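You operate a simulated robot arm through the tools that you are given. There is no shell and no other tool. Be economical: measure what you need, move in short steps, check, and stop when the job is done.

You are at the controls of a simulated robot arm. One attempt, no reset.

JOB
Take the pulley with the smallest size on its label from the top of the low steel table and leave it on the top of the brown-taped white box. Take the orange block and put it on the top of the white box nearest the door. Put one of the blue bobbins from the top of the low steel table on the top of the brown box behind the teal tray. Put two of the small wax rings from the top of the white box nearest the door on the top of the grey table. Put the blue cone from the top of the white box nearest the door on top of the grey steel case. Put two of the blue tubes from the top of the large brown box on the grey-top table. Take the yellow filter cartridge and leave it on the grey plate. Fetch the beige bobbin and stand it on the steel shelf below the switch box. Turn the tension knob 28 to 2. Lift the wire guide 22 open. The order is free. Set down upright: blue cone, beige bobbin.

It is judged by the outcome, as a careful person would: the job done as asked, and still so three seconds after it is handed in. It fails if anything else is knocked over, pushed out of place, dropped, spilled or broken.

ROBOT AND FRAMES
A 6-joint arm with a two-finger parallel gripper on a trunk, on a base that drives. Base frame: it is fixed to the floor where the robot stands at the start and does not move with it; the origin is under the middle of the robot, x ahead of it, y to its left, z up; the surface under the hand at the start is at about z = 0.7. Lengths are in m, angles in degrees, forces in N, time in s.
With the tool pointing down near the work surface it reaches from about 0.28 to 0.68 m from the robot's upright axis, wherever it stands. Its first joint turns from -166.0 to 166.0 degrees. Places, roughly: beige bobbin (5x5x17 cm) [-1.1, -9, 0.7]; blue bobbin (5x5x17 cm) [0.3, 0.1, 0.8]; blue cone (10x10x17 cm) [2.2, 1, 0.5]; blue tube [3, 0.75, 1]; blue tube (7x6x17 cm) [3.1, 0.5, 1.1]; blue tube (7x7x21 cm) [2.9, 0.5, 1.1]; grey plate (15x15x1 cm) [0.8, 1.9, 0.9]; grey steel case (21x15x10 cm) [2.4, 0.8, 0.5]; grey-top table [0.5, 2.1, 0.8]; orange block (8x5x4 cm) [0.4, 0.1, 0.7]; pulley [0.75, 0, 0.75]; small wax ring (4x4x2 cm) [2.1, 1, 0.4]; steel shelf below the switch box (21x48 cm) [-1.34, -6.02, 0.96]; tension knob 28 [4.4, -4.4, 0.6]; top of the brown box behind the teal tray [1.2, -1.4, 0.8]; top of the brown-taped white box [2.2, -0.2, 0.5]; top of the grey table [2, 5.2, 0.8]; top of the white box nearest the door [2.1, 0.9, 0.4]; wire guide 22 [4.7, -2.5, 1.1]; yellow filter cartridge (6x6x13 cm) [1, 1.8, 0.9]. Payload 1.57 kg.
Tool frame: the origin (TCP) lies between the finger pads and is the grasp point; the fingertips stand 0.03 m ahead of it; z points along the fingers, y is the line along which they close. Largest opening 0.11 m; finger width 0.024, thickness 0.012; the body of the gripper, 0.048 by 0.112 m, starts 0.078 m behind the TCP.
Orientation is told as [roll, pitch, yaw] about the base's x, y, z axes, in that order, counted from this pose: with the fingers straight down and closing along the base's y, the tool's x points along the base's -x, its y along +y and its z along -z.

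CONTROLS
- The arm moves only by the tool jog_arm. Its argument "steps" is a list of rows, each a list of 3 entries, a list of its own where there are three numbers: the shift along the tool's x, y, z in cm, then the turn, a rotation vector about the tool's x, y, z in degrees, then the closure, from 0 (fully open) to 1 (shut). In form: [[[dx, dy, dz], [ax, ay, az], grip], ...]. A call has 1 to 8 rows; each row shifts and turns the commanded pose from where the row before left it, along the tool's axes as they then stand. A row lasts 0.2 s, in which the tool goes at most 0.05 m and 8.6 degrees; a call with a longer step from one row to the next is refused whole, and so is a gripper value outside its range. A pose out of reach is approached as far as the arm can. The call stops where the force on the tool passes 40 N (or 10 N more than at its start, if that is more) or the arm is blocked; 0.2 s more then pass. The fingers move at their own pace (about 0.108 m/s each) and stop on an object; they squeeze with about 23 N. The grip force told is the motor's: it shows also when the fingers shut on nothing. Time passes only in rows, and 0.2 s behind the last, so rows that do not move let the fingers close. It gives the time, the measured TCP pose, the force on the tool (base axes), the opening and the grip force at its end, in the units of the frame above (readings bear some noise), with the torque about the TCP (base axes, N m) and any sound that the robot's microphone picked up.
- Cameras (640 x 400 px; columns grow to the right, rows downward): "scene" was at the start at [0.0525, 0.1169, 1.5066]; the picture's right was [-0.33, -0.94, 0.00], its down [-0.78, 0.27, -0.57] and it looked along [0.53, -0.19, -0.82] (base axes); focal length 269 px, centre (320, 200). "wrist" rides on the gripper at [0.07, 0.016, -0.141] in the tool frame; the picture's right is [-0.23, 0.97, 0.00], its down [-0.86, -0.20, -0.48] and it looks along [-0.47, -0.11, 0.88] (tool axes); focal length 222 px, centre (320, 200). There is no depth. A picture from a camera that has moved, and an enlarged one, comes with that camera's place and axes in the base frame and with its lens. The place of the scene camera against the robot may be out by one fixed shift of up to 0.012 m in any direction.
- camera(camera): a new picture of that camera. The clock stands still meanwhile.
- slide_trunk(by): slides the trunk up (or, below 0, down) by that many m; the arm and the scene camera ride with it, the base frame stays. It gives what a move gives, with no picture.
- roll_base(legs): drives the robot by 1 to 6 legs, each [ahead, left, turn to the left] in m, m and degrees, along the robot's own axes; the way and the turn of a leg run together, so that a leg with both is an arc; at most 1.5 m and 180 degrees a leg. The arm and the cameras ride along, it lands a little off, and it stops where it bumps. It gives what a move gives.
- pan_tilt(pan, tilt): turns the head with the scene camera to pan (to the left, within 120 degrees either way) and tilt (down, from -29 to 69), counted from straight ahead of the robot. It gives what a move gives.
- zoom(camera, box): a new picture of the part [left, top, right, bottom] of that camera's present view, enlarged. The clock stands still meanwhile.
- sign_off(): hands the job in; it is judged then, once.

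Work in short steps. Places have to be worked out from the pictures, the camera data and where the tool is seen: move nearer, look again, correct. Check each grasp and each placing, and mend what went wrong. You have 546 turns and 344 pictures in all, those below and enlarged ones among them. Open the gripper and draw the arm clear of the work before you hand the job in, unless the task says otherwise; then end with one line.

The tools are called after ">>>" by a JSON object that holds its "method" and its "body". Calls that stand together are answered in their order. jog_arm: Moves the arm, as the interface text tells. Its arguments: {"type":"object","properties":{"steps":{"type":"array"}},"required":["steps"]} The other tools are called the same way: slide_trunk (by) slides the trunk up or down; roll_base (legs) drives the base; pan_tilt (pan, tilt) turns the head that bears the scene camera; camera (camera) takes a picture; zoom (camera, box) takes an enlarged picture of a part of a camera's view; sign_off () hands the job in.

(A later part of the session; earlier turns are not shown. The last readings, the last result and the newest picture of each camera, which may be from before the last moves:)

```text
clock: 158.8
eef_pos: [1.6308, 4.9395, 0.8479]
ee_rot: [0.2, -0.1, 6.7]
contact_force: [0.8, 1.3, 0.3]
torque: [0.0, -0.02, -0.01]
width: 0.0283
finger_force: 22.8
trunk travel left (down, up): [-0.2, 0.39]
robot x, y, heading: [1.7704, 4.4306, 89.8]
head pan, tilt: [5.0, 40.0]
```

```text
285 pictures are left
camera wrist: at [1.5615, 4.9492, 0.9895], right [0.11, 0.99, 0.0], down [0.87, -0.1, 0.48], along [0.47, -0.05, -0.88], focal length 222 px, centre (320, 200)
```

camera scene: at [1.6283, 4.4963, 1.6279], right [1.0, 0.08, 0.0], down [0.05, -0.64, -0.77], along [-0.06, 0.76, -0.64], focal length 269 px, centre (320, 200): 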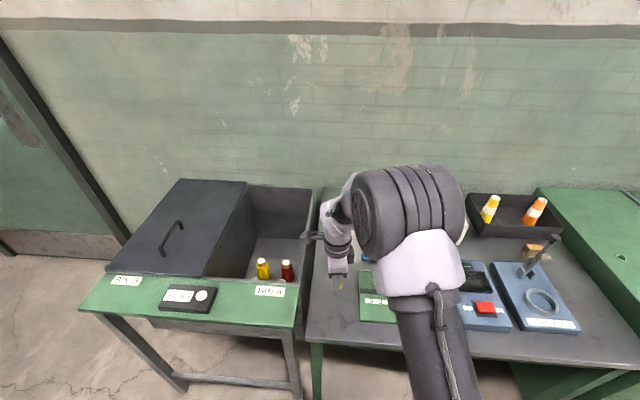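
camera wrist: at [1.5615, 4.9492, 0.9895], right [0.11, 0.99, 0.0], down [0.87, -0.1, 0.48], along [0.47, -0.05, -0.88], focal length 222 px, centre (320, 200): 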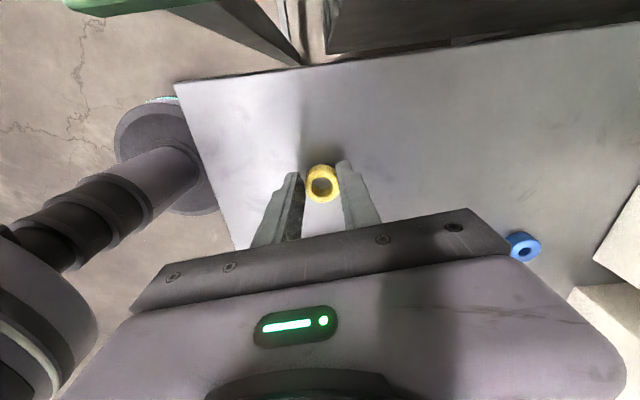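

Nearly there. I lower by 0.4 cm steps until the force rises.

>>> {"method": "jog_arm", "body": {"steps": [[[0, 0, 0.4], [0, 0, 0], 0.95], [[0, 0, 0.4], [0, 0, 0], 0.95]]}}

>>> {"method": "jog_arm", "body": {"steps": [[[0, 0, 0.3], [0, 0, 0], 0.95], [[0, 0, 0.3], [0, 0, 0], 0.95]]}}

>>> {"method": "jog_arm", "body": {"steps": [[[0, 0, 0.3], [0, 0, 0], 0.95], [[0, 0, 0.3], [0, 0, 0], 0.95]]}}

```text
clock: 159.4
eef_pos: [1.6299, 4.9403, 0.8407]
ee_rot: [0.2, 0.1, 6.6]
contact_force: [3.2, -2.9, 19.7]
torque: [-0.06, -0.32, -0.04]
width: 0.0285
finger_force: 22.7
trunk travel left (down, up): [-0.2, 0.39]
robot x, y, heading: [1.7706, 4.427, 89.6]
head pan, tilt: [5.0, 40.0]
```

```text
clock: 160.0
eef_pos: [1.6314, 4.9404, 0.8334]
ee_rot: [0.2, 0.2, 6.8]
contact_force: [1.2, 0.1, 19.5]
torque: [-0.04, -0.19, -0.04]
width: 0.0281
finger_force: 22.8
trunk travel left (down, up): [-0.2, 0.39]
robot x, y, heading: [1.7688, 4.4282, 89.7]
head pan, tilt: [5.0, 40.0]
```

```text
clock: 160.8
eef_pos: [1.6301, 4.9411, 0.8288]
ee_rot: [0.5, 0.0, 6.6]
contact_force: [3.1, -8.9, 22.5]
torque: [-0.64, -0.32, -0.02]
width: 0.0283
finger_force: 22.8
trunk travel left (down, up): [-0.2, 0.39]
robot x, y, heading: [1.7743, 4.4258, 89.7]
head pan, tilt: [5.0, 40.0]
stopped in row 2: the force on the tool passed its limit at 42 N (the readings are from after the stop); the commanded pose is now the measured one
```

The ring is on the table. I ease up, open partly and rise.

>>> {"method": "jog_arm", "body": {"steps": [[[0, 0, -0.4], [0, 0, 0], 0.95], [[0, 0, 0], [0, 0, 0], 0.4], [[0, 0, 0], [0, 0, 0], 0.4], [[0, 0, -2], [0, 0, 0], 0.4], [[0, 0, -4], [0, 0, 0], 0.4], [[0, 0, -4.5], [0, 0, 0], 0], [[0, 0, -4.5], [0, 0, 0], 0], [[0, 0, -4.5], [0, 0, 0], 0]]}}

>>> {"method": "camera", "body": {"camera": "wrist"}}

```text
clock: 162.6
eef_pos: [1.6306, 4.9413, 1.0286]
ee_rot: [0.2, 0.0, 6.6]
contact_force: [1.0, 0.1, 0.1]
torque: [0.0, 0.0, 0.01]
width: 0.11
finger_force: 0.0
trunk travel left (down, up): [-0.2, 0.39]
robot x, y, heading: [1.7717, 4.4291, 89.7]
head pan, tilt: [5.0, 40.0]
```

```text
284 pictures are left
camera wrist: at [1.5608, 4.9497, 1.1707], right [0.11, 0.99, 0.0], down [0.87, -0.1, 0.48], along [0.47, -0.05, -0.88], focal length 222 px, centre (320, 200)
```

wrist: 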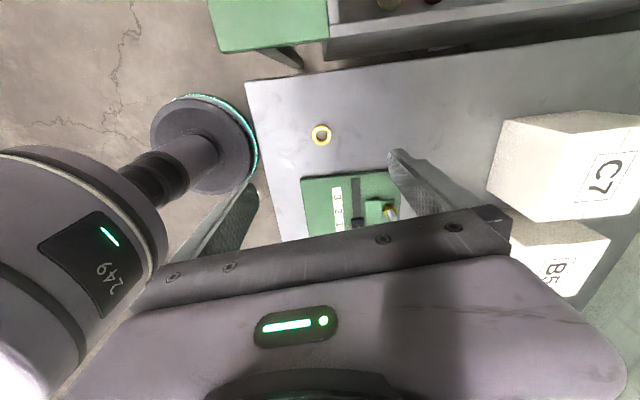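

Ring placed. I go back to the white box for a second ring at (1.88,1.04).

>>> {"method": "roll_base", "body": {"legs": [[-1.1, -0.05, 0], [-1.0, -0.05, 0], [0, 0, -180], [0.5, 0, 0]]}}

>>> {"method": "pan_tilt", "body": {"pan": 10, "tilt": 50}}

>>> {"method": "camera", "body": {"camera": "scene"}}

```text
clock: 182.8
eef_pos: [1.9657, 1.3216, 1.029]
ee_rot: [0.2, 0.1, -173.9]
contact_force: [-0.2, 0.3, 0.1]
torque: [0.03, 0.01, 0.04]
width: 0.1098
finger_force: 0.0
trunk travel left (down, up): [-0.2, 0.39]
robot x, y, heading: [1.8302, 1.8361, -91.1]
head pan, tilt: [5.0, 40.0]
```

```text
clock: 183.6
eef_pos: [1.9655, 1.3237, 1.0284]
ee_rot: [0.3, 0.0, -173.9]
contact_force: [0.1, 0.6, 0.3]
torque: [0.0, 0.0, -0.03]
width: 0.11
finger_force: 0.1
trunk travel left (down, up): [-0.2, 0.39]
robot x, y, heading: [1.832, 1.8411, -90.9]
head pan, tilt: [10.0, 50.0]
```

```text
283 pictures are left
camera scene: at [1.9886, 1.7795, 1.6138], right [-0.99, -0.16, 0.0], down [-0.12, 0.76, -0.64], along [0.1, -0.64, -0.77], focal length 269 px, centre (320, 200)
```

scene: 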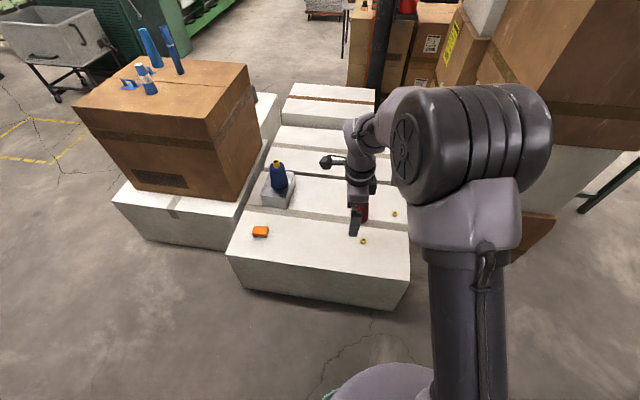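

All is in order there. I roll 0.27 m nearer, lower the trunk, and look with the wrist.

>>> {"method": "roll_base", "body": {"legs": [[0.27, 0, 0]]}}

>>> {"method": "slide_trunk", "body": {"by": -0.2}}

>>> {"method": "camera", "body": {"camera": "wrist"}}

```text
clock: 185.5
eef_pos: [1.958, 1.051, 1.028]
ee_rot: [0.3, 0.1, -174.2]
contact_force: [0.2, -0.9, 0.3]
torque: [0.04, -0.02, -0.02]
width: 0.11
finger_force: 0.1
trunk travel left (down, up): [-0.2, 0.39]
robot x, y, heading: [1.8264, 1.5645, -91.4]
head pan, tilt: [10.0, 50.0]
```

```text
clock: 187.7
eef_pos: [1.9576, 1.0521, 0.8289]
ee_rot: [0.2, 0.1, -174.0]
contact_force: [-0.9, -0.1, 0.2]
torque: [0.0, 0.03, 0.0]
width: 0.1098
finger_force: 0.0
trunk travel left (down, up): [0.0, 0.59]
robot x, y, heading: [1.8243, 1.5636, -91.2]
head pan, tilt: [10.0, 50.0]
```

```text
282 pictures are left
camera wrist: at [2.03, 1.0439, 0.9703], right [-0.13, -0.99, 0.0], down [-0.87, 0.11, 0.48], along [-0.47, 0.06, -0.88], focal length 222 px, centre (320, 200)
```

wrist: 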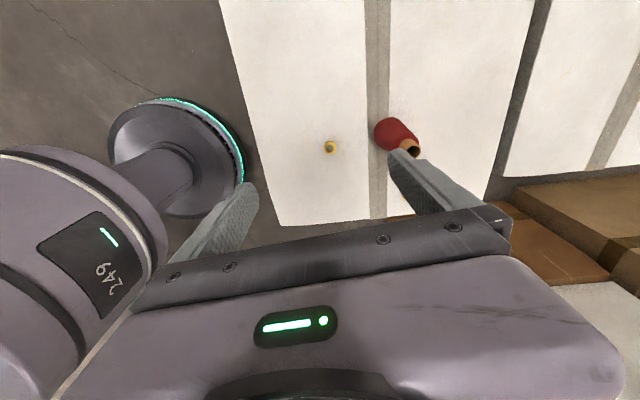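

Ring 2 at (1.887,1.038), red bobbin at (1.908,0.90). With the fingers half closed I go over the ring and down to 0.50.

>>> {"method": "jog_arm", "body": {"steps": [[[-3.6, 0.33, 0], [0, 0, 0], 0.4], [[-3.6, 0.32, 0], [0, 0, 0], 0.4], [[0, 0, 4.7], [0, 0, 0], 0.4], [[0, 0, 4.7], [0, 0, 0], 0.4], [[0, 0, 4.7], [0, 0, 0], 0.4], [[0, 0, 4.7], [0, 0, 0], 0.4], [[0, 0, 4.7], [0, 0, 0], 0.4], [[0, 0, 4.7], [0, 0, 0], 0.4]]}}

>>> {"method": "jog_arm", "body": {"steps": [[[0, 0, 4.5], [0, 0, 0], 0.4]]}}

>>> {"method": "camera", "body": {"camera": "wrist"}}

```text
clock: 189.4
eef_pos: [1.887, 1.0351, 0.5402]
ee_rot: [0.2, 0.1, -174.1]
contact_force: [0.5, 0.9, -0.3]
torque: [-0.05, 0.06, 0.01]
width: 0.0659
finger_force: 0.0
trunk travel left (down, up): [0.0, 0.59]
robot x, y, heading: [1.8256, 1.5641, -91.1]
head pan, tilt: [10.0, 50.0]
```

```text
clock: 189.8
eef_pos: [1.8872, 1.0351, 0.4962]
ee_rot: [0.3, 0.1, -174.2]
contact_force: [-0.7, -0.2, 0.2]
torque: [-0.04, -0.05, -0.01]
width: 0.0664
finger_force: 0.1
trunk travel left (down, up): [0.0, 0.59]
robot x, y, heading: [1.8293, 1.5628, -91.2]
head pan, tilt: [10.0, 50.0]
```

```text
281 pictures are left
camera wrist: at [1.9593, 1.0275, 0.638], right [-0.13, -0.99, 0.0], down [-0.87, 0.11, 0.48], along [-0.47, 0.06, -0.88], focal length 222 px, centre (320, 200)
```

wrist: 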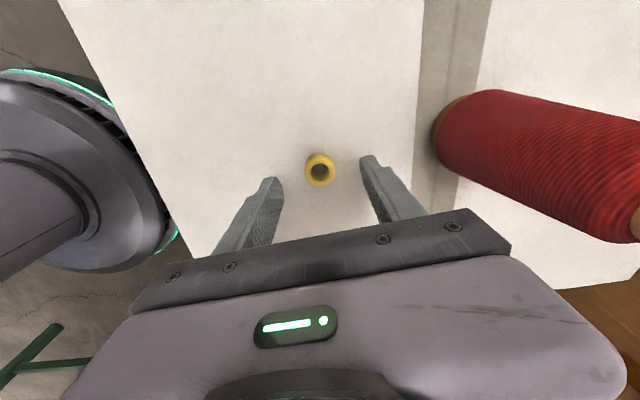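

Well centred. I lower to 0.463, close and lift.

>>> {"method": "jog_arm", "body": {"steps": [[[0, 0, 1.5], [0, 0, 0], 0.4], [[0, 0, 1.2], [0, 0, 0], 0.4], [[0, 0, 0.6], [0, 0, 0], 0.4], [[0, 0, 0], [0, 0, 0], 0.95], [[0, 0, 0], [0, 0, 0], 0.95], [[0, 0, 0], [0, 0, 0], 0.95], [[0, 0, -3], [0, 0, 0], 0.95]]}}

>>> {"method": "camera", "body": {"camera": "wrist"}}

```text
clock: 191.4
eef_pos: [1.8895, 1.0366, 0.4977]
ee_rot: [0.1, 0.1, -174.3]
contact_force: [0.1, -0.4, 0.2]
torque: [0.0, -0.01, 0.04]
width: 0.0054
finger_force: 0.0
trunk travel left (down, up): [0.0, 0.59]
robot x, y, heading: [1.8236, 1.5676, -91.5]
head pan, tilt: [10.0, 50.0]
```

```text
280 pictures are left
camera wrist: at [1.9602, 1.0283, 0.6382], right [-0.13, -0.99, 0.0], down [-0.87, 0.11, 0.48], along [-0.47, 0.06, -0.88], focal length 222 px, centre (320, 200)
```

wrist: 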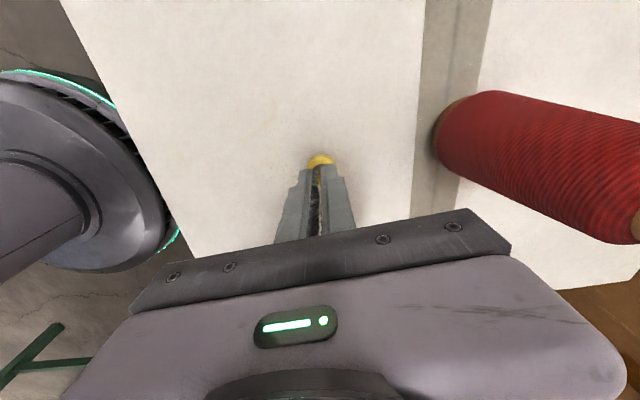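

The fingers closed above the ring: the box top is a bit lower (~0.42). I rise slightly, open, go to 0.456 and close again.

>>> {"method": "jog_arm", "body": {"steps": [[[0, 0, 0], [0, 0, 0], 0.4], [[0, 0, 0], [0, 0, 0], 0.4], [[0, 0, 2], [0, 0, 0], 0.4], [[0, 0, 1.5], [0, 0, 0], 0.4], [[0, 0, 0.5], [0, 0, 0], 0.4]]}}

>>> {"method": "camera", "body": {"camera": "wrist"}}

```text
clock: 192.7
eef_pos: [1.8879, 1.0355, 0.4562]
ee_rot: [0.4, 0.1, -174.1]
contact_force: [-0.5, 0.2, -0.2]
torque: [-0.01, -0.01, 0.01]
width: 0.0658
finger_force: 0.0
trunk travel left (down, up): [0.0, 0.59]
robot x, y, heading: [1.8235, 1.5623, -91.2]
head pan, tilt: [10.0, 50.0]
```

```text
279 pictures are left
camera wrist: at [1.9601, 1.0276, 0.5984], right [-0.13, -0.99, 0.0], down [-0.87, 0.11, 0.48], along [-0.47, 0.06, -0.88], focal length 222 px, centre (320, 200)
```

wrist: 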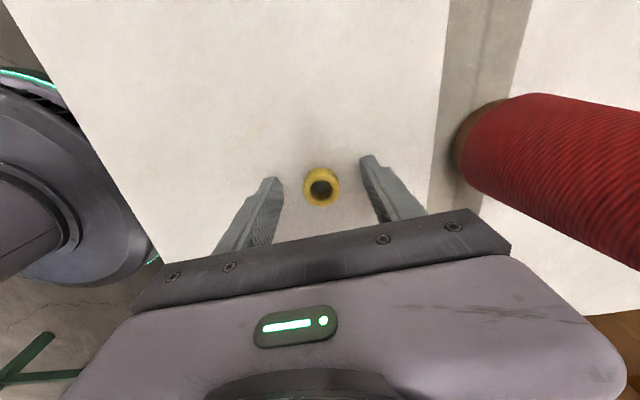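

The ring now sits between the fingers. I shift 0.4 cm, close and lift.

>>> {"method": "jog_arm", "body": {"steps": [[[-0.4, 0, 0.1], [0, 0, 0], 0.4], [[0, 0, 0], [0, 0, 0], 0.95], [[0, 0, 0], [0, 0, 0], 0.95], [[0, 0, 0], [0, 0, 0], 0.95], [[0, 0, -3], [0, 0, 0], 0.95], [[0, 0, -3], [0, 0, 0], 0.95]]}}

>>> {"method": "camera", "body": {"camera": "wrist"}}

```text
clock: 194.1
eef_pos: [1.8847, 1.0336, 0.5168]
ee_rot: [0.3, 0.1, -174.2]
contact_force: [0.5, -0.8, 0.6]
torque: [0.0, 0.02, -0.02]
width: 0.0259
finger_force: 23.0
trunk travel left (down, up): [0.0, 0.59]
robot x, y, heading: [1.8237, 1.5701, -91.0]
head pan, tilt: [10.0, 50.0]
```

```text
278 pictures are left
camera wrist: at [1.9565, 1.0269, 0.6583], right [-0.13, -0.99, 0.0], down [-0.87, 0.11, 0.48], along [-0.47, 0.06, -0.88], focal length 222 px, centre (320, 200)
```

wrist: 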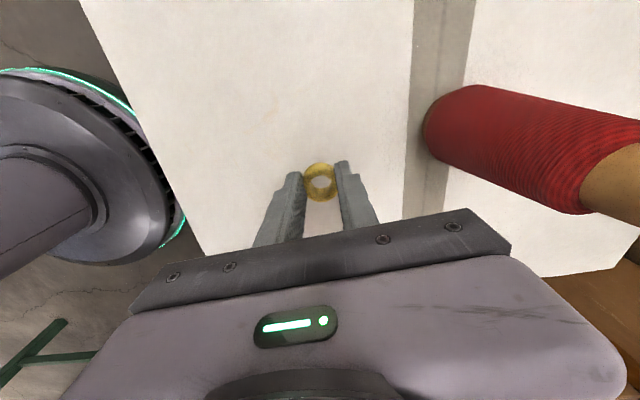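

Ring 2 held. I lift, back off, turn, and drive back to the grey table.

>>> {"method": "jog_arm", "body": {"steps": [[[0, -2, -4], [0, 0, 0], 0.95], [[0, -2, -4], [0, 0, 0], 0.95], [[0, 0, -4.5], [0, 0, 0], 0.95], [[0, 0, -4.5], [0, 0, 0], 0.95], [[0, 0, -4.5], [0, 0, 0], 0.95], [[0, 0, -4.5], [0, 0, 0], 0.95], [[0, 0, -4.5], [0, 0, 0], 0.95]]}}

>>> {"method": "roll_base", "body": {"legs": [[-0.75, 0, 0], [0, 0, 180]]}}

>>> {"method": "slide_trunk", "body": {"by": 0.2}}

```text
clock: 195.7
eef_pos: [1.8818, 1.0787, 0.8237]
ee_rot: [0.2, 0.2, -174.2]
contact_force: [-0.1, -1.3, 0.4]
torque: [0.01, 0.0, 0.0]
width: 0.0256
finger_force: 23.1
trunk travel left (down, up): [0.0, 0.59]
robot x, y, heading: [1.825, 1.5668, -90.9]
head pan, tilt: [10.0, 50.0]
```

```text
clock: 206.8
eef_pos: [1.8099, 2.7797, 0.8226]
ee_rot: [0.1, 0.1, 2.6]
contact_force: [0.6, 0.0, -0.3]
torque: [0.01, 0.04, 0.01]
width: 0.0257
finger_force: 22.8
trunk travel left (down, up): [0.0, 0.59]
robot x, y, heading: [1.8364, 2.2928, 85.8]
head pan, tilt: [10.0, 50.0]
```

```text
clock: 209.0
eef_pos: [1.8097, 2.78, 1.0233]
ee_rot: [0.2, 0.1, 2.5]
contact_force: [-0.9, -0.3, -0.2]
torque: [0.01, -0.01, 0.03]
width: 0.0258
finger_force: 22.6
trunk travel left (down, up): [-0.2, 0.39]
robot x, y, heading: [1.8384, 2.2927, 85.5]
head pan, tilt: [10.0, 50.0]
```

I drive about 2.15 m to the table.

>>> {"method": "roll_base", "body": {"legs": [[1.1, 0.05, 4.3], [1.03, 0.08, 0]]}}

>>> {"method": "camera", "body": {"camera": "wrist"}}

```text
clock: 219.4
eef_pos: [1.6549, 4.8682, 1.0221]
ee_rot: [0.2, 0.1, 7.7]
contact_force: [0.5, 0.2, 0.2]
torque: [-0.01, 0.03, 0.01]
width: 0.0257
finger_force: 22.7
trunk travel left (down, up): [-0.2, 0.39]
robot x, y, heading: [1.7287, 4.3825, 90.9]
head pan, tilt: [10.0, 50.0]
```

```text
277 pictures are left
camera wrist: at [1.5857, 4.874, 1.1643], right [0.09, 1.0, 0.0], down [0.87, -0.08, 0.48], along [0.47, -0.04, -0.88], focal length 222 px, centre (320, 200)
```

wrist: 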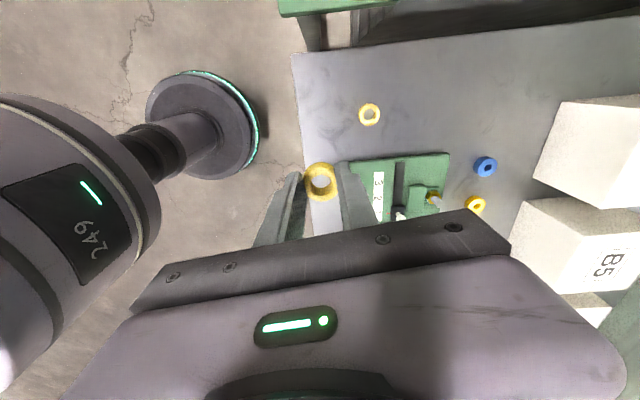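

I roll 0.08 ahead and move the ring to (1.63,5.05), then down.

>>> {"method": "roll_base", "body": {"legs": [[0.08, 0, 0]]}}

>>> {"method": "jog_arm", "body": {"steps": [[[0.4, 3.6, 0], [0, 0, 0], 0.95], [[0.4, 3.6, 0], [0, 0, 0], 0.95], [[0.3, 3.5, 0], [0, 0, 0], 0.95], [[0, 0, 4], [0, 0, 0], 0.95], [[0, 0, 4], [0, 0, 0], 0.95], [[0, 0, 4], [0, 0, 0], 0.95], [[0, 0, 3], [0, 0, 0], 0.95]]}}

>>> {"method": "camera", "body": {"camera": "wrist"}}

```text
clock: 220.4
eef_pos: [1.6553, 4.9459, 1.0232]
ee_rot: [0.2, 0.1, 7.7]
contact_force: [0.1, -0.4, 0.3]
torque: [-0.02, -0.01, -0.01]
width: 0.0259
finger_force: 23.5
trunk travel left (down, up): [-0.2, 0.39]
robot x, y, heading: [1.7286, 4.4625, 90.7]
head pan, tilt: [10.0, 50.0]
```

```text
clock: 222.0
eef_pos: [1.6277, 5.0518, 0.8747]
ee_rot: [0.3, 0.0, 7.6]
contact_force: [0.3, -0.2, 0.6]
torque: [-0.03, 0.04, -0.02]
width: 0.0257
finger_force: 23.3
trunk travel left (down, up): [-0.2, 0.39]
robot x, y, heading: [1.7286, 4.4599, 91.0]
head pan, tilt: [10.0, 50.0]
```

```text
276 pictures are left
camera wrist: at [1.558, 5.0585, 1.0161], right [0.1, 1.0, 0.0], down [0.87, -0.09, 0.48], along [0.47, -0.04, -0.88], focal length 222 px, centre (320, 200)
```

wrist: 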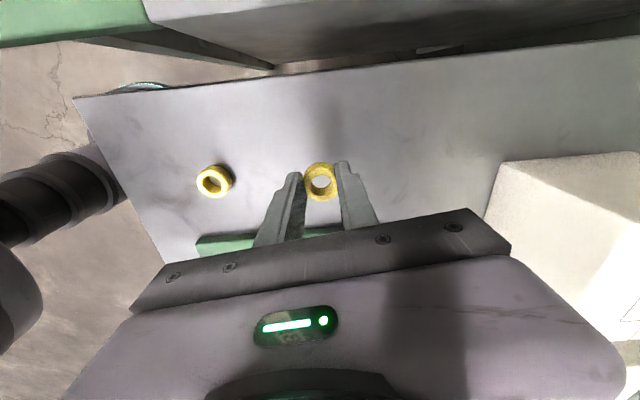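

Clear of the first ring. I lower to contact.

>>> {"method": "jog_arm", "body": {"steps": [[[0, 0, 2], [0, 0, 0], 0.95], [[0, 0, 0.8], [0, 0, 0], 0.95], [[0, 0, 0.4], [0, 0, 0], 0.95]]}}

>>> {"method": "jog_arm", "body": {"steps": [[[0, 0, 0.3], [0, 0, 0], 0.95], [[0, 0, 0.3], [0, 0, 0], 0.95]]}}

>>> {"method": "jog_arm", "body": {"steps": [[[0, 0, 0.3], [0, 0, 0], 0.95]]}}

```text
clock: 222.8
eef_pos: [1.6302, 5.0525, 0.8433]
ee_rot: [0.3, 0.1, 7.6]
contact_force: [-0.4, -0.1, -0.1]
torque: [0.01, 0.02, 0.02]
width: 0.0255
finger_force: 22.5
trunk travel left (down, up): [-0.2, 0.39]
robot x, y, heading: [1.7272, 4.4601, 90.5]
head pan, tilt: [10.0, 50.0]
```

```text
clock: 223.4
eef_pos: [1.6297, 5.0521, 0.8369]
ee_rot: [0.4, 0.1, 7.6]
contact_force: [-1.5, -0.7, 11.5]
torque: [-0.1, -0.05, 0.01]
width: 0.0261
finger_force: 22.5
trunk travel left (down, up): [-0.2, 0.39]
robot x, y, heading: [1.7251, 4.4612, 90.9]
head pan, tilt: [10.0, 50.0]
```

```text
clock: 223.8
eef_pos: [1.6299, 5.0518, 0.8344]
ee_rot: [0.4, 0.1, 7.7]
contact_force: [-5.0, 4.5, 19.8]
torque: [0.11, 0.04, 0.04]
width: 0.0267
finger_force: 23.1
trunk travel left (down, up): [-0.2, 0.39]
robot x, y, heading: [1.728, 4.4618, 90.5]
head pan, tilt: [10.0, 50.0]
```

In contact. I open partly, rise and check.

>>> {"method": "jog_arm", "body": {"steps": [[[0, 0, -0.1], [0, 0, 0], 0.4], [[0, 0, 0], [0, 0, 0], 0.4], [[0, 0, -2], [0, 0, 0], 0.4], [[0, 0, -4], [0, 0, 0], 0.4], [[0, 0, -4.5], [0, 0, 0], 0], [[0, 0, -4.5], [0, 0, 0], 0], [[0, 0, -4.5], [0, 0, 0], 0]]}}

>>> {"method": "camera", "body": {"camera": "wrist"}}

```text
clock: 225.4
eef_pos: [1.633, 5.0489, 1.0295]
ee_rot: [0.1, 0.2, 7.7]
contact_force: [0.4, 0.1, -0.2]
torque: [0.03, 0.03, 0.03]
width: 0.1099
finger_force: 0.1
trunk travel left (down, up): [-0.2, 0.39]
robot x, y, heading: [1.7277, 4.4608, 90.7]
head pan, tilt: [10.0, 50.0]
```

```text
275 pictures are left
camera wrist: at [1.5626, 5.0561, 1.1719], right [0.1, 1.0, 0.0], down [0.87, -0.09, 0.48], along [0.47, -0.04, -0.88], focal length 222 px, centre (320, 200)
```

wrist: 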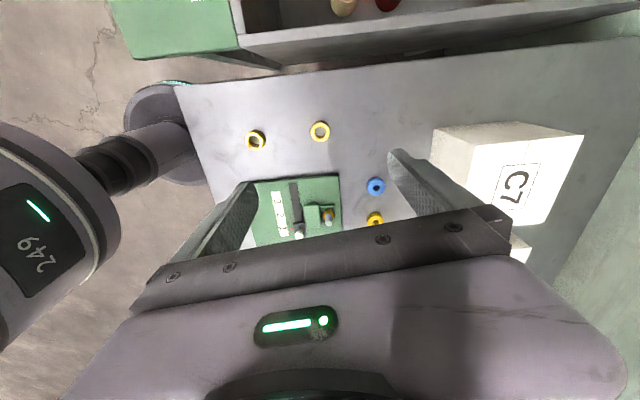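

Both rings lie on the grey table. Next the blue tubes on the large brown box (top z≈1.0, front edge y≈0.88). I drive in front of it and raise the trunk.

>>> {"method": "roll_base", "body": {"legs": [[-1.2, -0.55, 0], [-1.1, -0.55, 0], [0, 0, -180]]}}

>>> {"method": "slide_trunk", "body": {"by": 0.25}}

>>> {"method": "pan_tilt", "body": {"pan": 0, "tilt": 40}}

>>> {"method": "camera", "body": {"camera": "scene"}}

```text
clock: 245.1
eef_pos: [2.9361, 1.6272, 1.0302]
ee_rot: [0.1, 0.2, -174.2]
contact_force: [-0.6, 0.3, -0.3]
torque: [0.01, 0.02, -0.01]
width: 0.11
finger_force: 0.0
trunk travel left (down, up): [-0.2, 0.39]
robot x, y, heading: [2.8617, 2.221, -91.4]
head pan, tilt: [10.0, 50.0]
```

```text
clock: 247.7
eef_pos: [2.9348, 1.6275, 1.2793]
ee_rot: [0.2, 0.1, -174.3]
contact_force: [-0.4, -0.8, -0.7]
torque: [0.0, 0.0, 0.03]
width: 0.11
finger_force: 0.0
trunk travel left (down, up): [-0.45, 0.14]
robot x, y, heading: [2.8597, 2.2198, -91.3]
head pan, tilt: [10.0, 50.0]
```

```text
clock: 248.4
eef_pos: [2.9357, 1.6277, 1.2798]
ee_rot: [0.3, 0.1, -174.3]
contact_force: [0.2, 0.3, 0.2]
torque: [0.01, -0.01, 0.01]
width: 0.1099
finger_force: 0.0
trunk travel left (down, up): [-0.45, 0.14]
robot x, y, heading: [2.8622, 2.2193, -91.2]
head pan, tilt: [0.0, 40.0]
```

```text
274 pictures are left
camera scene: at [3.0058, 2.1514, 1.8779], right [-1.0, 0.02, 0.0], down [0.01, 0.64, -0.77], along [-0.02, -0.77, -0.64], focal length 269 px, centre (320, 200)
```

scene: 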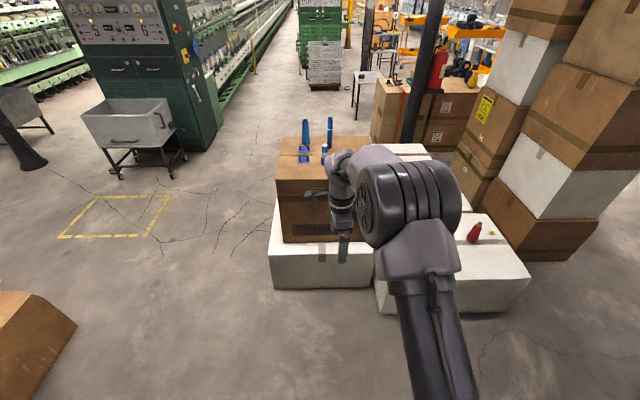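

I zoom in on the tubes.

>>> {"method": "zoom", "body": {"camera": "scene", "box": [260, 100, 388, 180]}}

```text
5.00 times, centred on (324, 140) of scene
camera zoom: at [3.0058, 2.1514, 1.8779], right [-1.0, 0.02, 0.0], down [0.01, 0.64, -0.77], along [-0.02, -0.77, -0.64], focal length 1345 px, centre (300, 500)
```

zoom: 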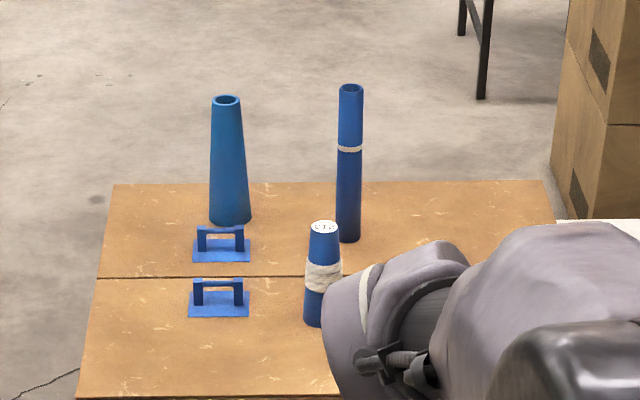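

Three tubes: short banded one at (2.95,0.765), conical one at (3.06,0.50), tall one at (2.90,0.55). I roll forward 0.65 m for the short one and look with the wrist.

>>> {"method": "roll_base", "body": {"legs": [[0.65, 0.05, 1.3]]}}

>>> {"method": "camera", "body": {"camera": "wrist"}}

>>> {"method": "camera", "body": {"camera": "scene"}}

```text
clock: 252.1
eef_pos: [2.9897, 0.9718, 1.2794]
ee_rot: [0.3, 0.1, -173.2]
contact_force: [-0.3, 0.6, 0.0]
torque: [0.01, 0.0, 0.04]
width: 0.1099
finger_force: 0.0
trunk travel left (down, up): [-0.45, 0.14]
robot x, y, heading: [2.9032, 1.563, -90.4]
head pan, tilt: [0.0, 40.0]
```

```text
272 pictures are left
camera wrist: at [3.0608, 0.9647, 1.4211], right [-0.11, -0.99, 0.0], down [-0.87, 0.1, 0.48], along [-0.47, 0.05, -0.88], focal length 222 px, centre (320, 200)
```

wrist: 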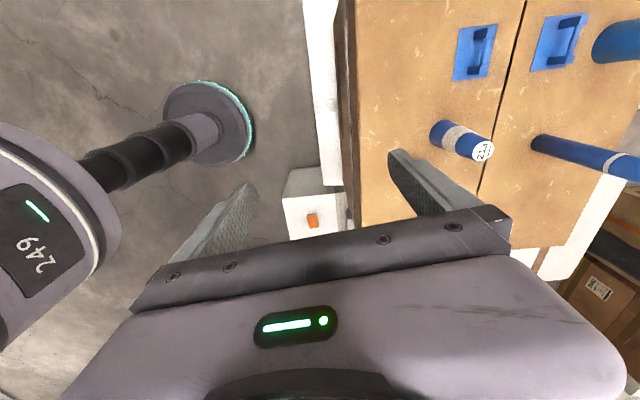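

```text
271 pictures are left
camera scene: at [3.0491, 1.4967, 1.878], right [-1.0, 0.0, 0.0], down [0.0, 0.64, -0.77], along [0.0, -0.77, -0.64], focal length 269 px, centre (320, 200)
```

scene: 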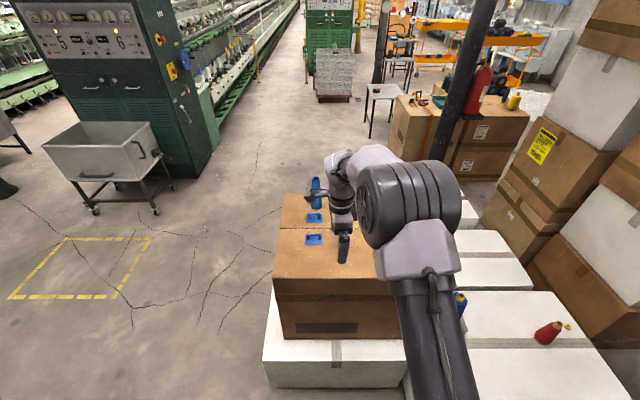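

Short tube at (2.953,0.754), top z≈1.125. I roll 0.2 m nearer, move over it, and look.

>>> {"method": "roll_base", "body": {"legs": [[0.2, 0, 0]]}}

>>> {"method": "jog_arm", "body": {"steps": [[[-2, 0.6, 0], [0, 0, 0], 0], [[-1.9, 0.6, 0], [0, 0, 0], 0], [[0, 0, 3], [0, 0, 0], 0]]}}

>>> {"method": "camera", "body": {"camera": "wrist"}}

```text
clock: 253.7
eef_pos: [2.9906, 0.7694, 1.2797]
ee_rot: [0.2, 0.1, -173.0]
contact_force: [0.2, 0.6, -1.0]
torque: [0.02, 0.02, 0.02]
width: 0.1101
finger_force: 0.1
trunk travel left (down, up): [-0.45, 0.14]
robot x, y, heading: [2.9021, 1.3563, -90.1]
head pan, tilt: [0.0, 40.0]
```

```text
clock: 254.5
eef_pos: [2.9552, 0.7517, 1.2467]
ee_rot: [0.2, 0.0, -172.9]
contact_force: [-0.4, -0.7, 0.1]
torque: [0.02, 0.04, 0.02]
width: 0.11
finger_force: 0.2
trunk travel left (down, up): [-0.45, 0.14]
robot x, y, heading: [2.903, 1.3608, -90.0]
head pan, tilt: [0.0, 40.0]
```

```text
270 pictures are left
camera wrist: at [3.0271, 0.745, 1.3885], right [-0.11, -0.99, 0.0], down [-0.87, 0.1, 0.48], along [-0.47, 0.05, -0.88], focal length 222 px, centre (320, 200)
```

wrist: 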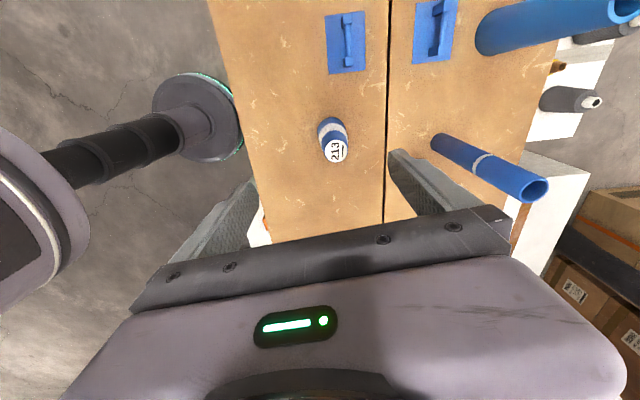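

Tube refined to (2.955,0.734). I shift 1.8 cm, descend to 1.07 and close.

>>> {"method": "jog_arm", "body": {"steps": [[[0, 1.8, 0], [0, 0, 0], 0], [[0, 0, 4.5], [0, 0, 0], 0], [[0, 0, 4.5], [0, 0, 0], 0], [[0, 0, 4.5], [0, 0, 0], 0], [[0, 0, 4], [0, 0, 0], 0], [[0, 0, 0], [0, 0, 0], 0.9], [[0, 0, 0], [0, 0, 0], 0.9], [[0, 0, 0], [0, 0, 0], 0.9]]}}

>>> {"method": "camera", "body": {"camera": "wrist"}}

```text
clock: 256.3
eef_pos: [2.955, 0.7329, 1.0748]
ee_rot: [0.2, 0.1, -173.0]
contact_force: [-0.4, 0.6, 0.1]
torque: [-0.01, -0.01, -0.02]
width: 0.0378
finger_force: 23.6
trunk travel left (down, up): [-0.45, 0.14]
robot x, y, heading: [2.9067, 1.3559, -90.1]
head pan, tilt: [0.0, 40.0]
```

```text
269 pictures are left
camera wrist: at [3.0262, 0.727, 1.2169], right [-0.11, -0.99, 0.0], down [-0.87, 0.1, 0.48], along [-0.47, 0.05, -0.88], focal length 222 px, centre (320, 200)
```

wrist: 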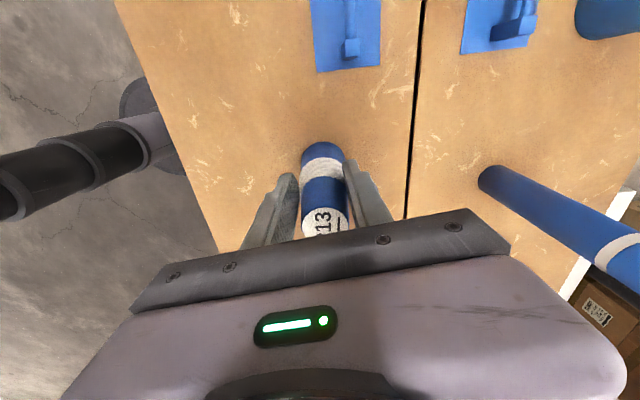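

Tube gripped (3.8 cm). I lift it, back away, turn to face -x and look at the grey-top table.

>>> {"method": "jog_arm", "body": {"steps": [[[0, 0, -4], [0, 0, 0], 0.9], [[0, 0, -4.5], [0, 0, 0], 0.9], [[0, 0, -4.5], [0, 0, 0], 0.9], [[0, 0, -2], [0, 0, 0], 0.9]]}}

>>> {"method": "roll_base", "body": {"legs": [[-0.85, 0, 0], [0, 0, -90], [0.6, 0, 0]]}}

>>> {"method": "pan_tilt", "body": {"pan": 10, "tilt": 35}}

>>> {"method": "camera", "body": {"camera": "scene"}}

```text
clock: 257.3
eef_pos: [2.9582, 0.7345, 1.2231]
ee_rot: [0.2, 0.0, -173.1]
contact_force: [-0.6, 0.1, -0.3]
torque: [0.01, -0.03, -0.02]
width: 0.0377
finger_force: 23.1
trunk travel left (down, up): [-0.45, 0.14]
robot x, y, heading: [2.9013, 1.3581, -89.9]
head pan, tilt: [0.0, 40.0]
```

```text
clock: 268.6
eef_pos: [1.689, 2.2023, 1.223]
ee_rot: [0.3, 0.1, 94.8]
contact_force: [0.0, -0.7, -0.2]
torque: [-0.01, -0.04, -0.02]
width: 0.0377
finger_force: 23.3
trunk travel left (down, up): [-0.45, 0.14]
robot x, y, heading: [2.3175, 2.2348, 178.2]
head pan, tilt: [0.0, 40.0]
```

```text
clock: 269.3
eef_pos: [1.6894, 2.2024, 1.2228]
ee_rot: [0.2, 0.2, 94.8]
contact_force: [0.8, -0.8, -0.2]
torque: [-0.02, 0.0, -0.03]
width: 0.0378
finger_force: 23.1
trunk travel left (down, up): [-0.45, 0.14]
robot x, y, heading: [2.3188, 2.2322, 177.8]
head pan, tilt: [10.0, 35.0]
```

```text
268 pictures are left
camera scene: at [2.2502, 2.0817, 1.8855], right [-0.14, 0.99, 0.0], down [0.57, 0.08, -0.82], along [-0.81, -0.11, -0.57], focal length 269 px, centre (320, 200)
```

scene: 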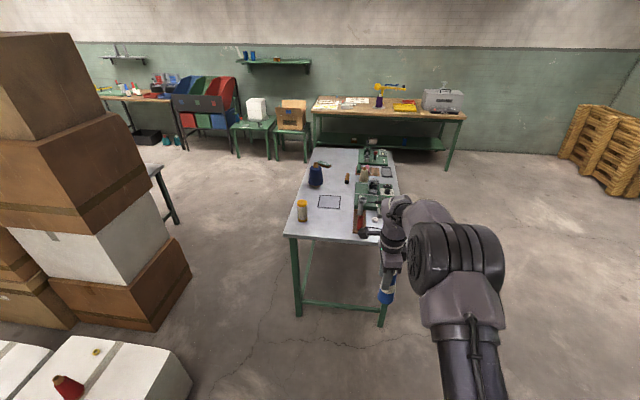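

I zoom in on the grey-top table to find a free place.

>>> {"method": "zoom", "body": {"camera": "scene", "box": [272, 145, 416, 250]}}

```text
3.81 times, centred on (344, 198) of scene
camera zoom: at [2.2502, 2.0817, 1.8855], right [-0.14, 0.99, 0.0], down [0.57, 0.08, -0.82], along [-0.81, -0.11, -0.57], focal length 1025 px, centre (229, 210)
```

zoom: 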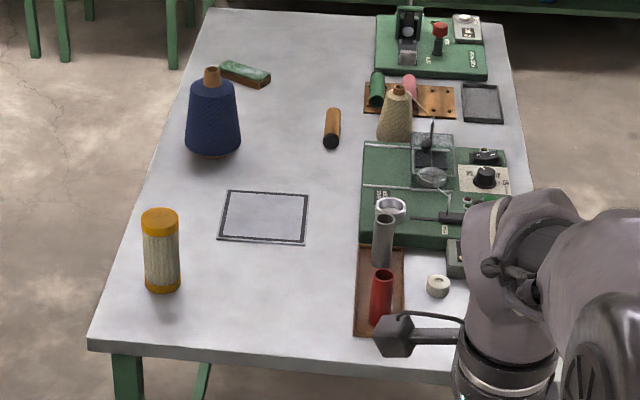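

Free space around (1.04,2.0). I drive to the table's end at about (1.6,2.05).

>>> {"method": "roll_base", "body": {"legs": [[0.68, 0.17, 2]]}}

>>> {"method": "slide_trunk", "body": {"by": -0.15}}

>>> {"method": "camera", "body": {"camera": "wrist"}}

>>> {"method": "camera", "body": {"camera": "scene"}}

```text
clock: 273.2
eef_pos: [1.0131, 2.0116, 1.2222]
ee_rot: [0.2, 0.1, 97.1]
contact_force: [-0.6, -0.2, -0.6]
torque: [0.02, -0.01, -0.01]
width: 0.0372
finger_force: 22.9
trunk travel left (down, up): [-0.45, 0.14]
robot x, y, heading: [1.6404, 2.0685, -180.0]
head pan, tilt: [10.0, 35.0]
```

```text
clock: 274.9
eef_pos: [1.0139, 2.0126, 1.0723]
ee_rot: [0.2, 0.1, 97.2]
contact_force: [1.2, -0.1, 0.0]
torque: [0.03, 0.0, 0.01]
width: 0.0371
finger_force: 22.6
trunk travel left (down, up): [-0.3, 0.29]
robot x, y, heading: [1.64, 2.067, -179.8]
head pan, tilt: [10.0, 35.0]
```

```text
266 pictures are left
camera wrist: at [1.0069, 1.9426, 1.2143], right [-0.99, 0.11, 0.0], down [0.09, 0.87, 0.48], along [0.05, 0.47, -0.88], focal length 222 px, centre (320, 200)
```

wrist: 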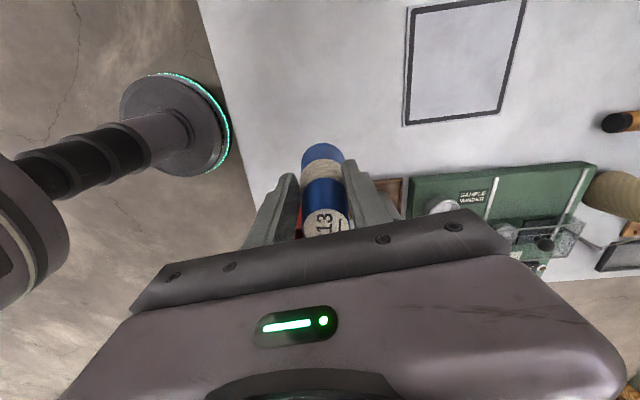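

```text
265 pictures are left
camera scene: at [1.5781, 1.914, 1.7356], right [-0.18, 0.98, 0.0], down [0.56, 0.1, -0.82], along [-0.81, -0.14, -0.57], focal length 269 px, centre (320, 200)
```

scene: 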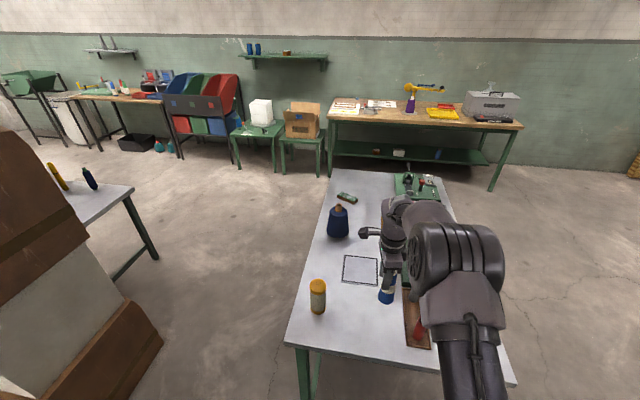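

The spot (1.01,2.0) is clear of the plate (y<2.02, x<0.89) and the strip (y>2.11). I shift 1.2 cm away from the strip and lower.

>>> {"method": "jog_arm", "body": {"steps": [[[1.2, -1, 0], [0, 0, 0], 0.9], [[0, 0, 4], [0, 0, 0], 0.9], [[0, 0, 4], [0, 0, 0], 0.9], [[0, 0, 2.5], [0, 0, 0], 0.9], [[0, 0, 1], [0, 0, 0], 0.9]]}}

>>> {"method": "camera", "body": {"camera": "wrist"}}

```text
clock: 276.1
eef_pos: [1.0243, 2.0016, 0.9559]
ee_rot: [0.3, 0.2, 97.1]
contact_force: [0.4, -0.1, 0.1]
torque: [0.0, -0.03, -0.01]
width: 0.0369
finger_force: 23.1
trunk travel left (down, up): [-0.3, 0.29]
robot x, y, heading: [1.6378, 2.0692, -179.7]
head pan, tilt: [10.0, 35.0]
```

```text
264 pictures are left
camera wrist: at [1.0173, 1.9325, 1.0982], right [-0.99, 0.11, 0.0], down [0.09, 0.87, 0.48], along [0.05, 0.47, -0.88], focal length 222 px, centre (320, 200)
```

wrist: 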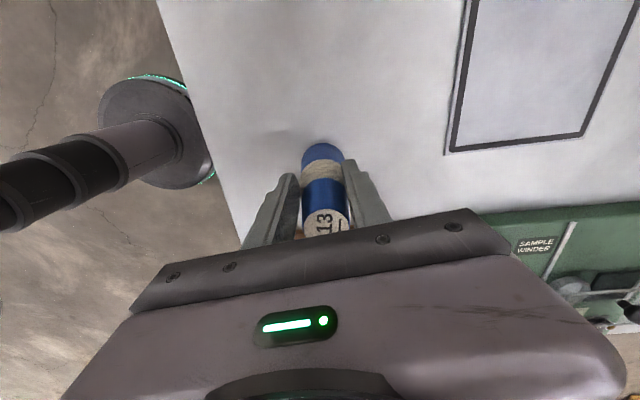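

Still free. I lower in half-centimetre rows to contact.

>>> {"method": "jog_arm", "body": {"steps": [[[0, 0, 0.7], [0, 0, 0], 0.9], [[0, 0, 0.5], [0, 0, 0], 0.9]]}}

>>> {"method": "jog_arm", "body": {"steps": [[[0, 0, 0.5], [0, 0, 0], 0.9], [[0, 0, 0.4], [0, 0, 0], 0.9]]}}

>>> {"method": "jog_arm", "body": {"steps": [[[0, 0, 0.4], [0, 0, 0], 0.9], [[0, 0, 0.3], [0, 0, 0], 0.9]]}}

```text
clock: 276.7
eef_pos: [1.0241, 2.0018, 0.9432]
ee_rot: [0.0, 0.0, 97.0]
contact_force: [0.0, 0.1, 0.1]
torque: [-0.01, -0.03, 0.03]
width: 0.0109
finger_force: 0.2
trunk travel left (down, up): [-0.3, 0.29]
robot x, y, heading: [1.6412, 2.0673, -180.2]
head pan, tilt: [10.0, 35.0]
```

```text
clock: 277.3
eef_pos: [1.0245, 2.0021, 0.9373]
ee_rot: [0.2, 0.1, 97.1]
contact_force: [-0.4, -0.2, 0.0]
torque: [0.05, 0.01, 0.01]
width: 0.0109
finger_force: 0.0
trunk travel left (down, up): [-0.3, 0.29]
robot x, y, heading: [1.6409, 2.0696, -179.8]
head pan, tilt: [10.0, 35.0]
```

```text
clock: 277.9
eef_pos: [1.023, 2.0008, 0.9301]
ee_rot: [0.4, 0.1, 97.1]
contact_force: [0.4, -0.3, 0.5]
torque: [-0.01, 0.03, 0.0]
width: 0.0113
finger_force: 0.0
trunk travel left (down, up): [-0.3, 0.29]
robot x, y, heading: [1.6404, 2.0675, -180.0]
head pan, tilt: [10.0, 35.0]
```

The grip emptied: the tapered tube slipped out of the fingers. I look at once.

>>> {"method": "camera", "body": {"camera": "wrist"}}

>>> {"method": "camera", "body": {"camera": "scene"}}

```text
263 pictures are left
camera wrist: at [1.0174, 1.9315, 1.072], right [-0.99, 0.11, 0.0], down [0.09, 0.87, 0.48], along [0.05, 0.47, -0.88], focal length 222 px, centre (320, 200)
```

wrist: 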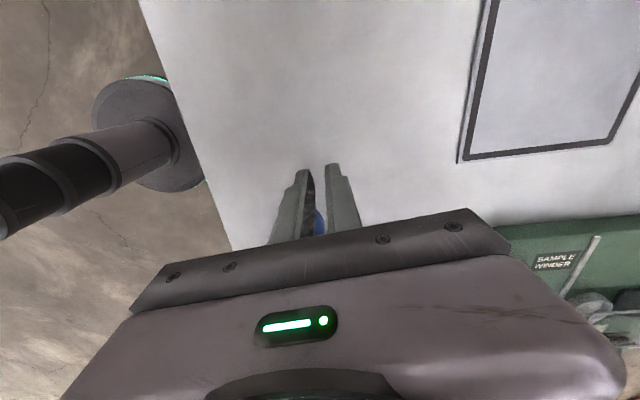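

```text
262 pictures are left
camera scene: at [1.5779, 1.9141, 1.7355], right [-0.18, 0.98, 0.0], down [0.56, 0.1, -0.82], along [-0.81, -0.14, -0.57], focal length 269 px, centre (320, 200)
```

scene: 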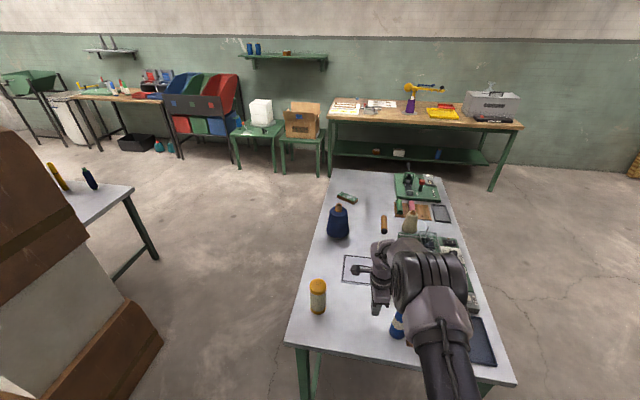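

The tube seems to be on the table near the hand. I raise the arm carefully and look.

>>> {"method": "jog_arm", "body": {"steps": [[[0, 0, -2], [0, 0, 0], 0.9], [[0, 0, -4], [0, 0, 0], 0.9], [[0, 0, -4.5], [0, 0, 0], 0.9], [[0, 0, -4.5], [0, 0, 0], 0.9], [[4, 0, -2], [0, 0, 0], 0.9], [[4, 0, -2], [0, 0, 0], 0.9]]}}

>>> {"method": "camera", "body": {"camera": "wrist"}}

>>> {"method": "zoom", "body": {"camera": "scene", "box": [280, 180, 520, 380]}}

```text
clock: 279.3
eef_pos: [1.0346, 1.919, 1.12]
ee_rot: [0.4, 0.0, 97.1]
contact_force: [-0.7, 0.0, 0.4]
torque: [0.03, -0.01, -0.01]
width: 0.0109
finger_force: 0.1
trunk travel left (down, up): [-0.3, 0.29]
robot x, y, heading: [1.6397, 2.0703, -180.1]
head pan, tilt: [10.0, 35.0]
```

```text
261 pictures are left
camera wrist: at [1.0282, 1.8487, 1.2627], right [-0.99, 0.11, 0.0], down [0.1, 0.87, 0.48], along [0.05, 0.47, -0.88], focal length 222 px, centre (320, 200)
```

wrist: 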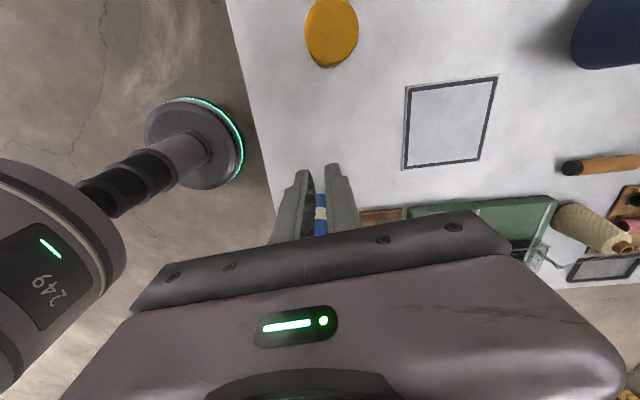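

```text
2.00 times, centred on (400, 280) of scene
camera zoom: at [1.5787, 1.9135, 1.7355], right [-0.18, 0.98, 0.0], down [0.56, 0.1, -0.82], along [-0.81, -0.14, -0.57], focal length 538 px, centre (160, 40)
```

zoom: 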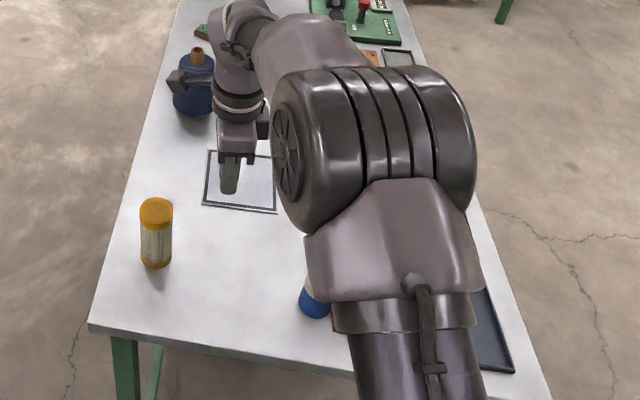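

The tube seems to lie near (1.05,2.09). I swing the hand over beyond it (+y) at safe height, so the wrist camera sees it.

>>> {"method": "jog_arm", "body": {"steps": [[[-4.5, 0, -1], [0, 0, 0], 0.5], [[-4.5, 0, -1], [0, 0, 0], 0.2], [[-4.5, 0, 0], [0, 0, 0], 0], [[-4.5, 0, 0], [0, 0, 0], 0], [[-4.5, 0, 0], [0, 0, 0], 0], [[-4.5, 0, 0], [0, 0, 0], 0]]}}

>>> {"method": "camera", "body": {"camera": "wrist"}}

```text
clock: 280.7
eef_pos: [1.0014, 2.1884, 1.1379]
ee_rot: [0.2, 0.1, 97.0]
contact_force: [0.1, 0.5, -0.4]
torque: [-0.05, -0.03, -0.01]
width: 0.11
finger_force: 0.0
trunk travel left (down, up): [-0.3, 0.29]
robot x, y, heading: [1.6392, 2.0669, -179.9]
head pan, tilt: [10.0, 35.0]
```

```text
259 pictures are left
camera wrist: at [0.9954, 2.1192, 1.279], right [-0.99, 0.11, 0.0], down [0.09, 0.87, 0.48], along [0.05, 0.47, -0.88], focal length 222 px, centre (320, 200)
```

wrist: 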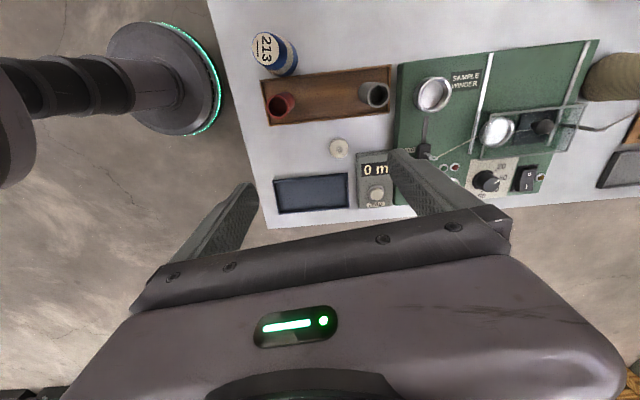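

It appears to stand upright. I zoom in to make sure.

>>> {"method": "zoom", "body": {"camera": "wrist", "box": [220, 10, 420, 135]}}

```text
3.20 times, centred on (320, 72) of wrist
camera zoom: at [0.9954, 2.1192, 1.279], right [-0.99, 0.11, 0.0], down [0.09, 0.87, 0.48], along [0.05, 0.47, -0.88], focal length 711 px, centre (320, 608)
```

zoom: 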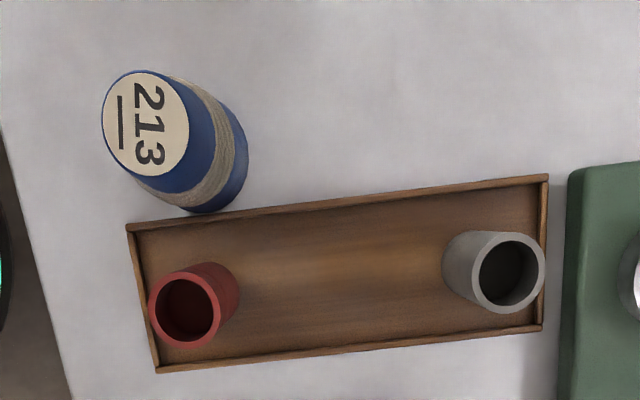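

The tube stands upright on the table beside the tray. Next the cartridge at (1.011,1.808) to the plate centred (0.82,1.935); I raise the hand and roll a bit nearer.

>>> {"method": "jog_arm", "body": {"steps": [[[3, 0, -4], [0, 0, 0], 0], [[4.5, 0, -2], [0, 0, 0], 0], [[4.5, 0, 0], [0, 0, 0], 0], [[4.5, 0, 0], [0, 0, 0], 0]]}}

>>> {"method": "roll_base", "body": {"legs": [[0.16, 0.1, 0]]}}

>>> {"method": "camera", "body": {"camera": "wrist"}}

```text
clock: 281.7
eef_pos: [1.0228, 2.023, 1.1978]
ee_rot: [0.1, 0.1, 97.1]
contact_force: [0.5, 0.2, 0.0]
torque: [0.05, 0.0, 0.01]
width: 0.1102
finger_force: 0.0
trunk travel left (down, up): [-0.3, 0.29]
robot x, y, heading: [1.6393, 2.067, -180.1]
head pan, tilt: [10.0, 35.0]
```

```text
clock: 283.3
eef_pos: [0.8645, 1.9247, 1.1979]
ee_rot: [0.2, 0.0, 97.0]
contact_force: [0.3, -0.3, 0.0]
torque: [0.02, -0.02, 0.01]
width: 0.11
finger_force: 0.1
trunk travel left (down, up): [-0.3, 0.29]
robot x, y, heading: [1.4797, 1.9652, -180.0]
head pan, tilt: [10.0, 35.0]
```

```text
257 pictures are left
camera wrist: at [0.8584, 1.8543, 1.339], right [-0.99, 0.11, 0.0], down [0.09, 0.87, 0.48], along [0.05, 0.47, -0.88], focal length 222 px, centre (320, 200)
```

wrist: 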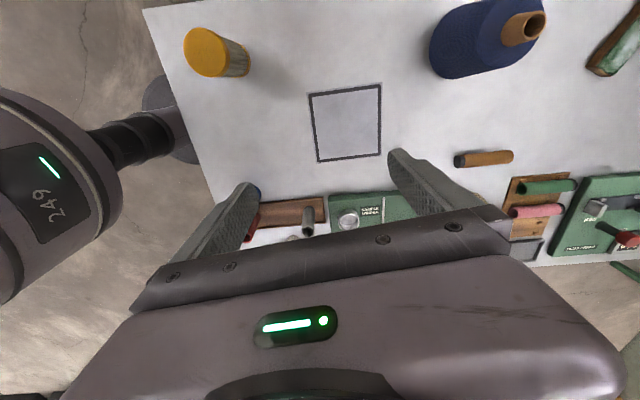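

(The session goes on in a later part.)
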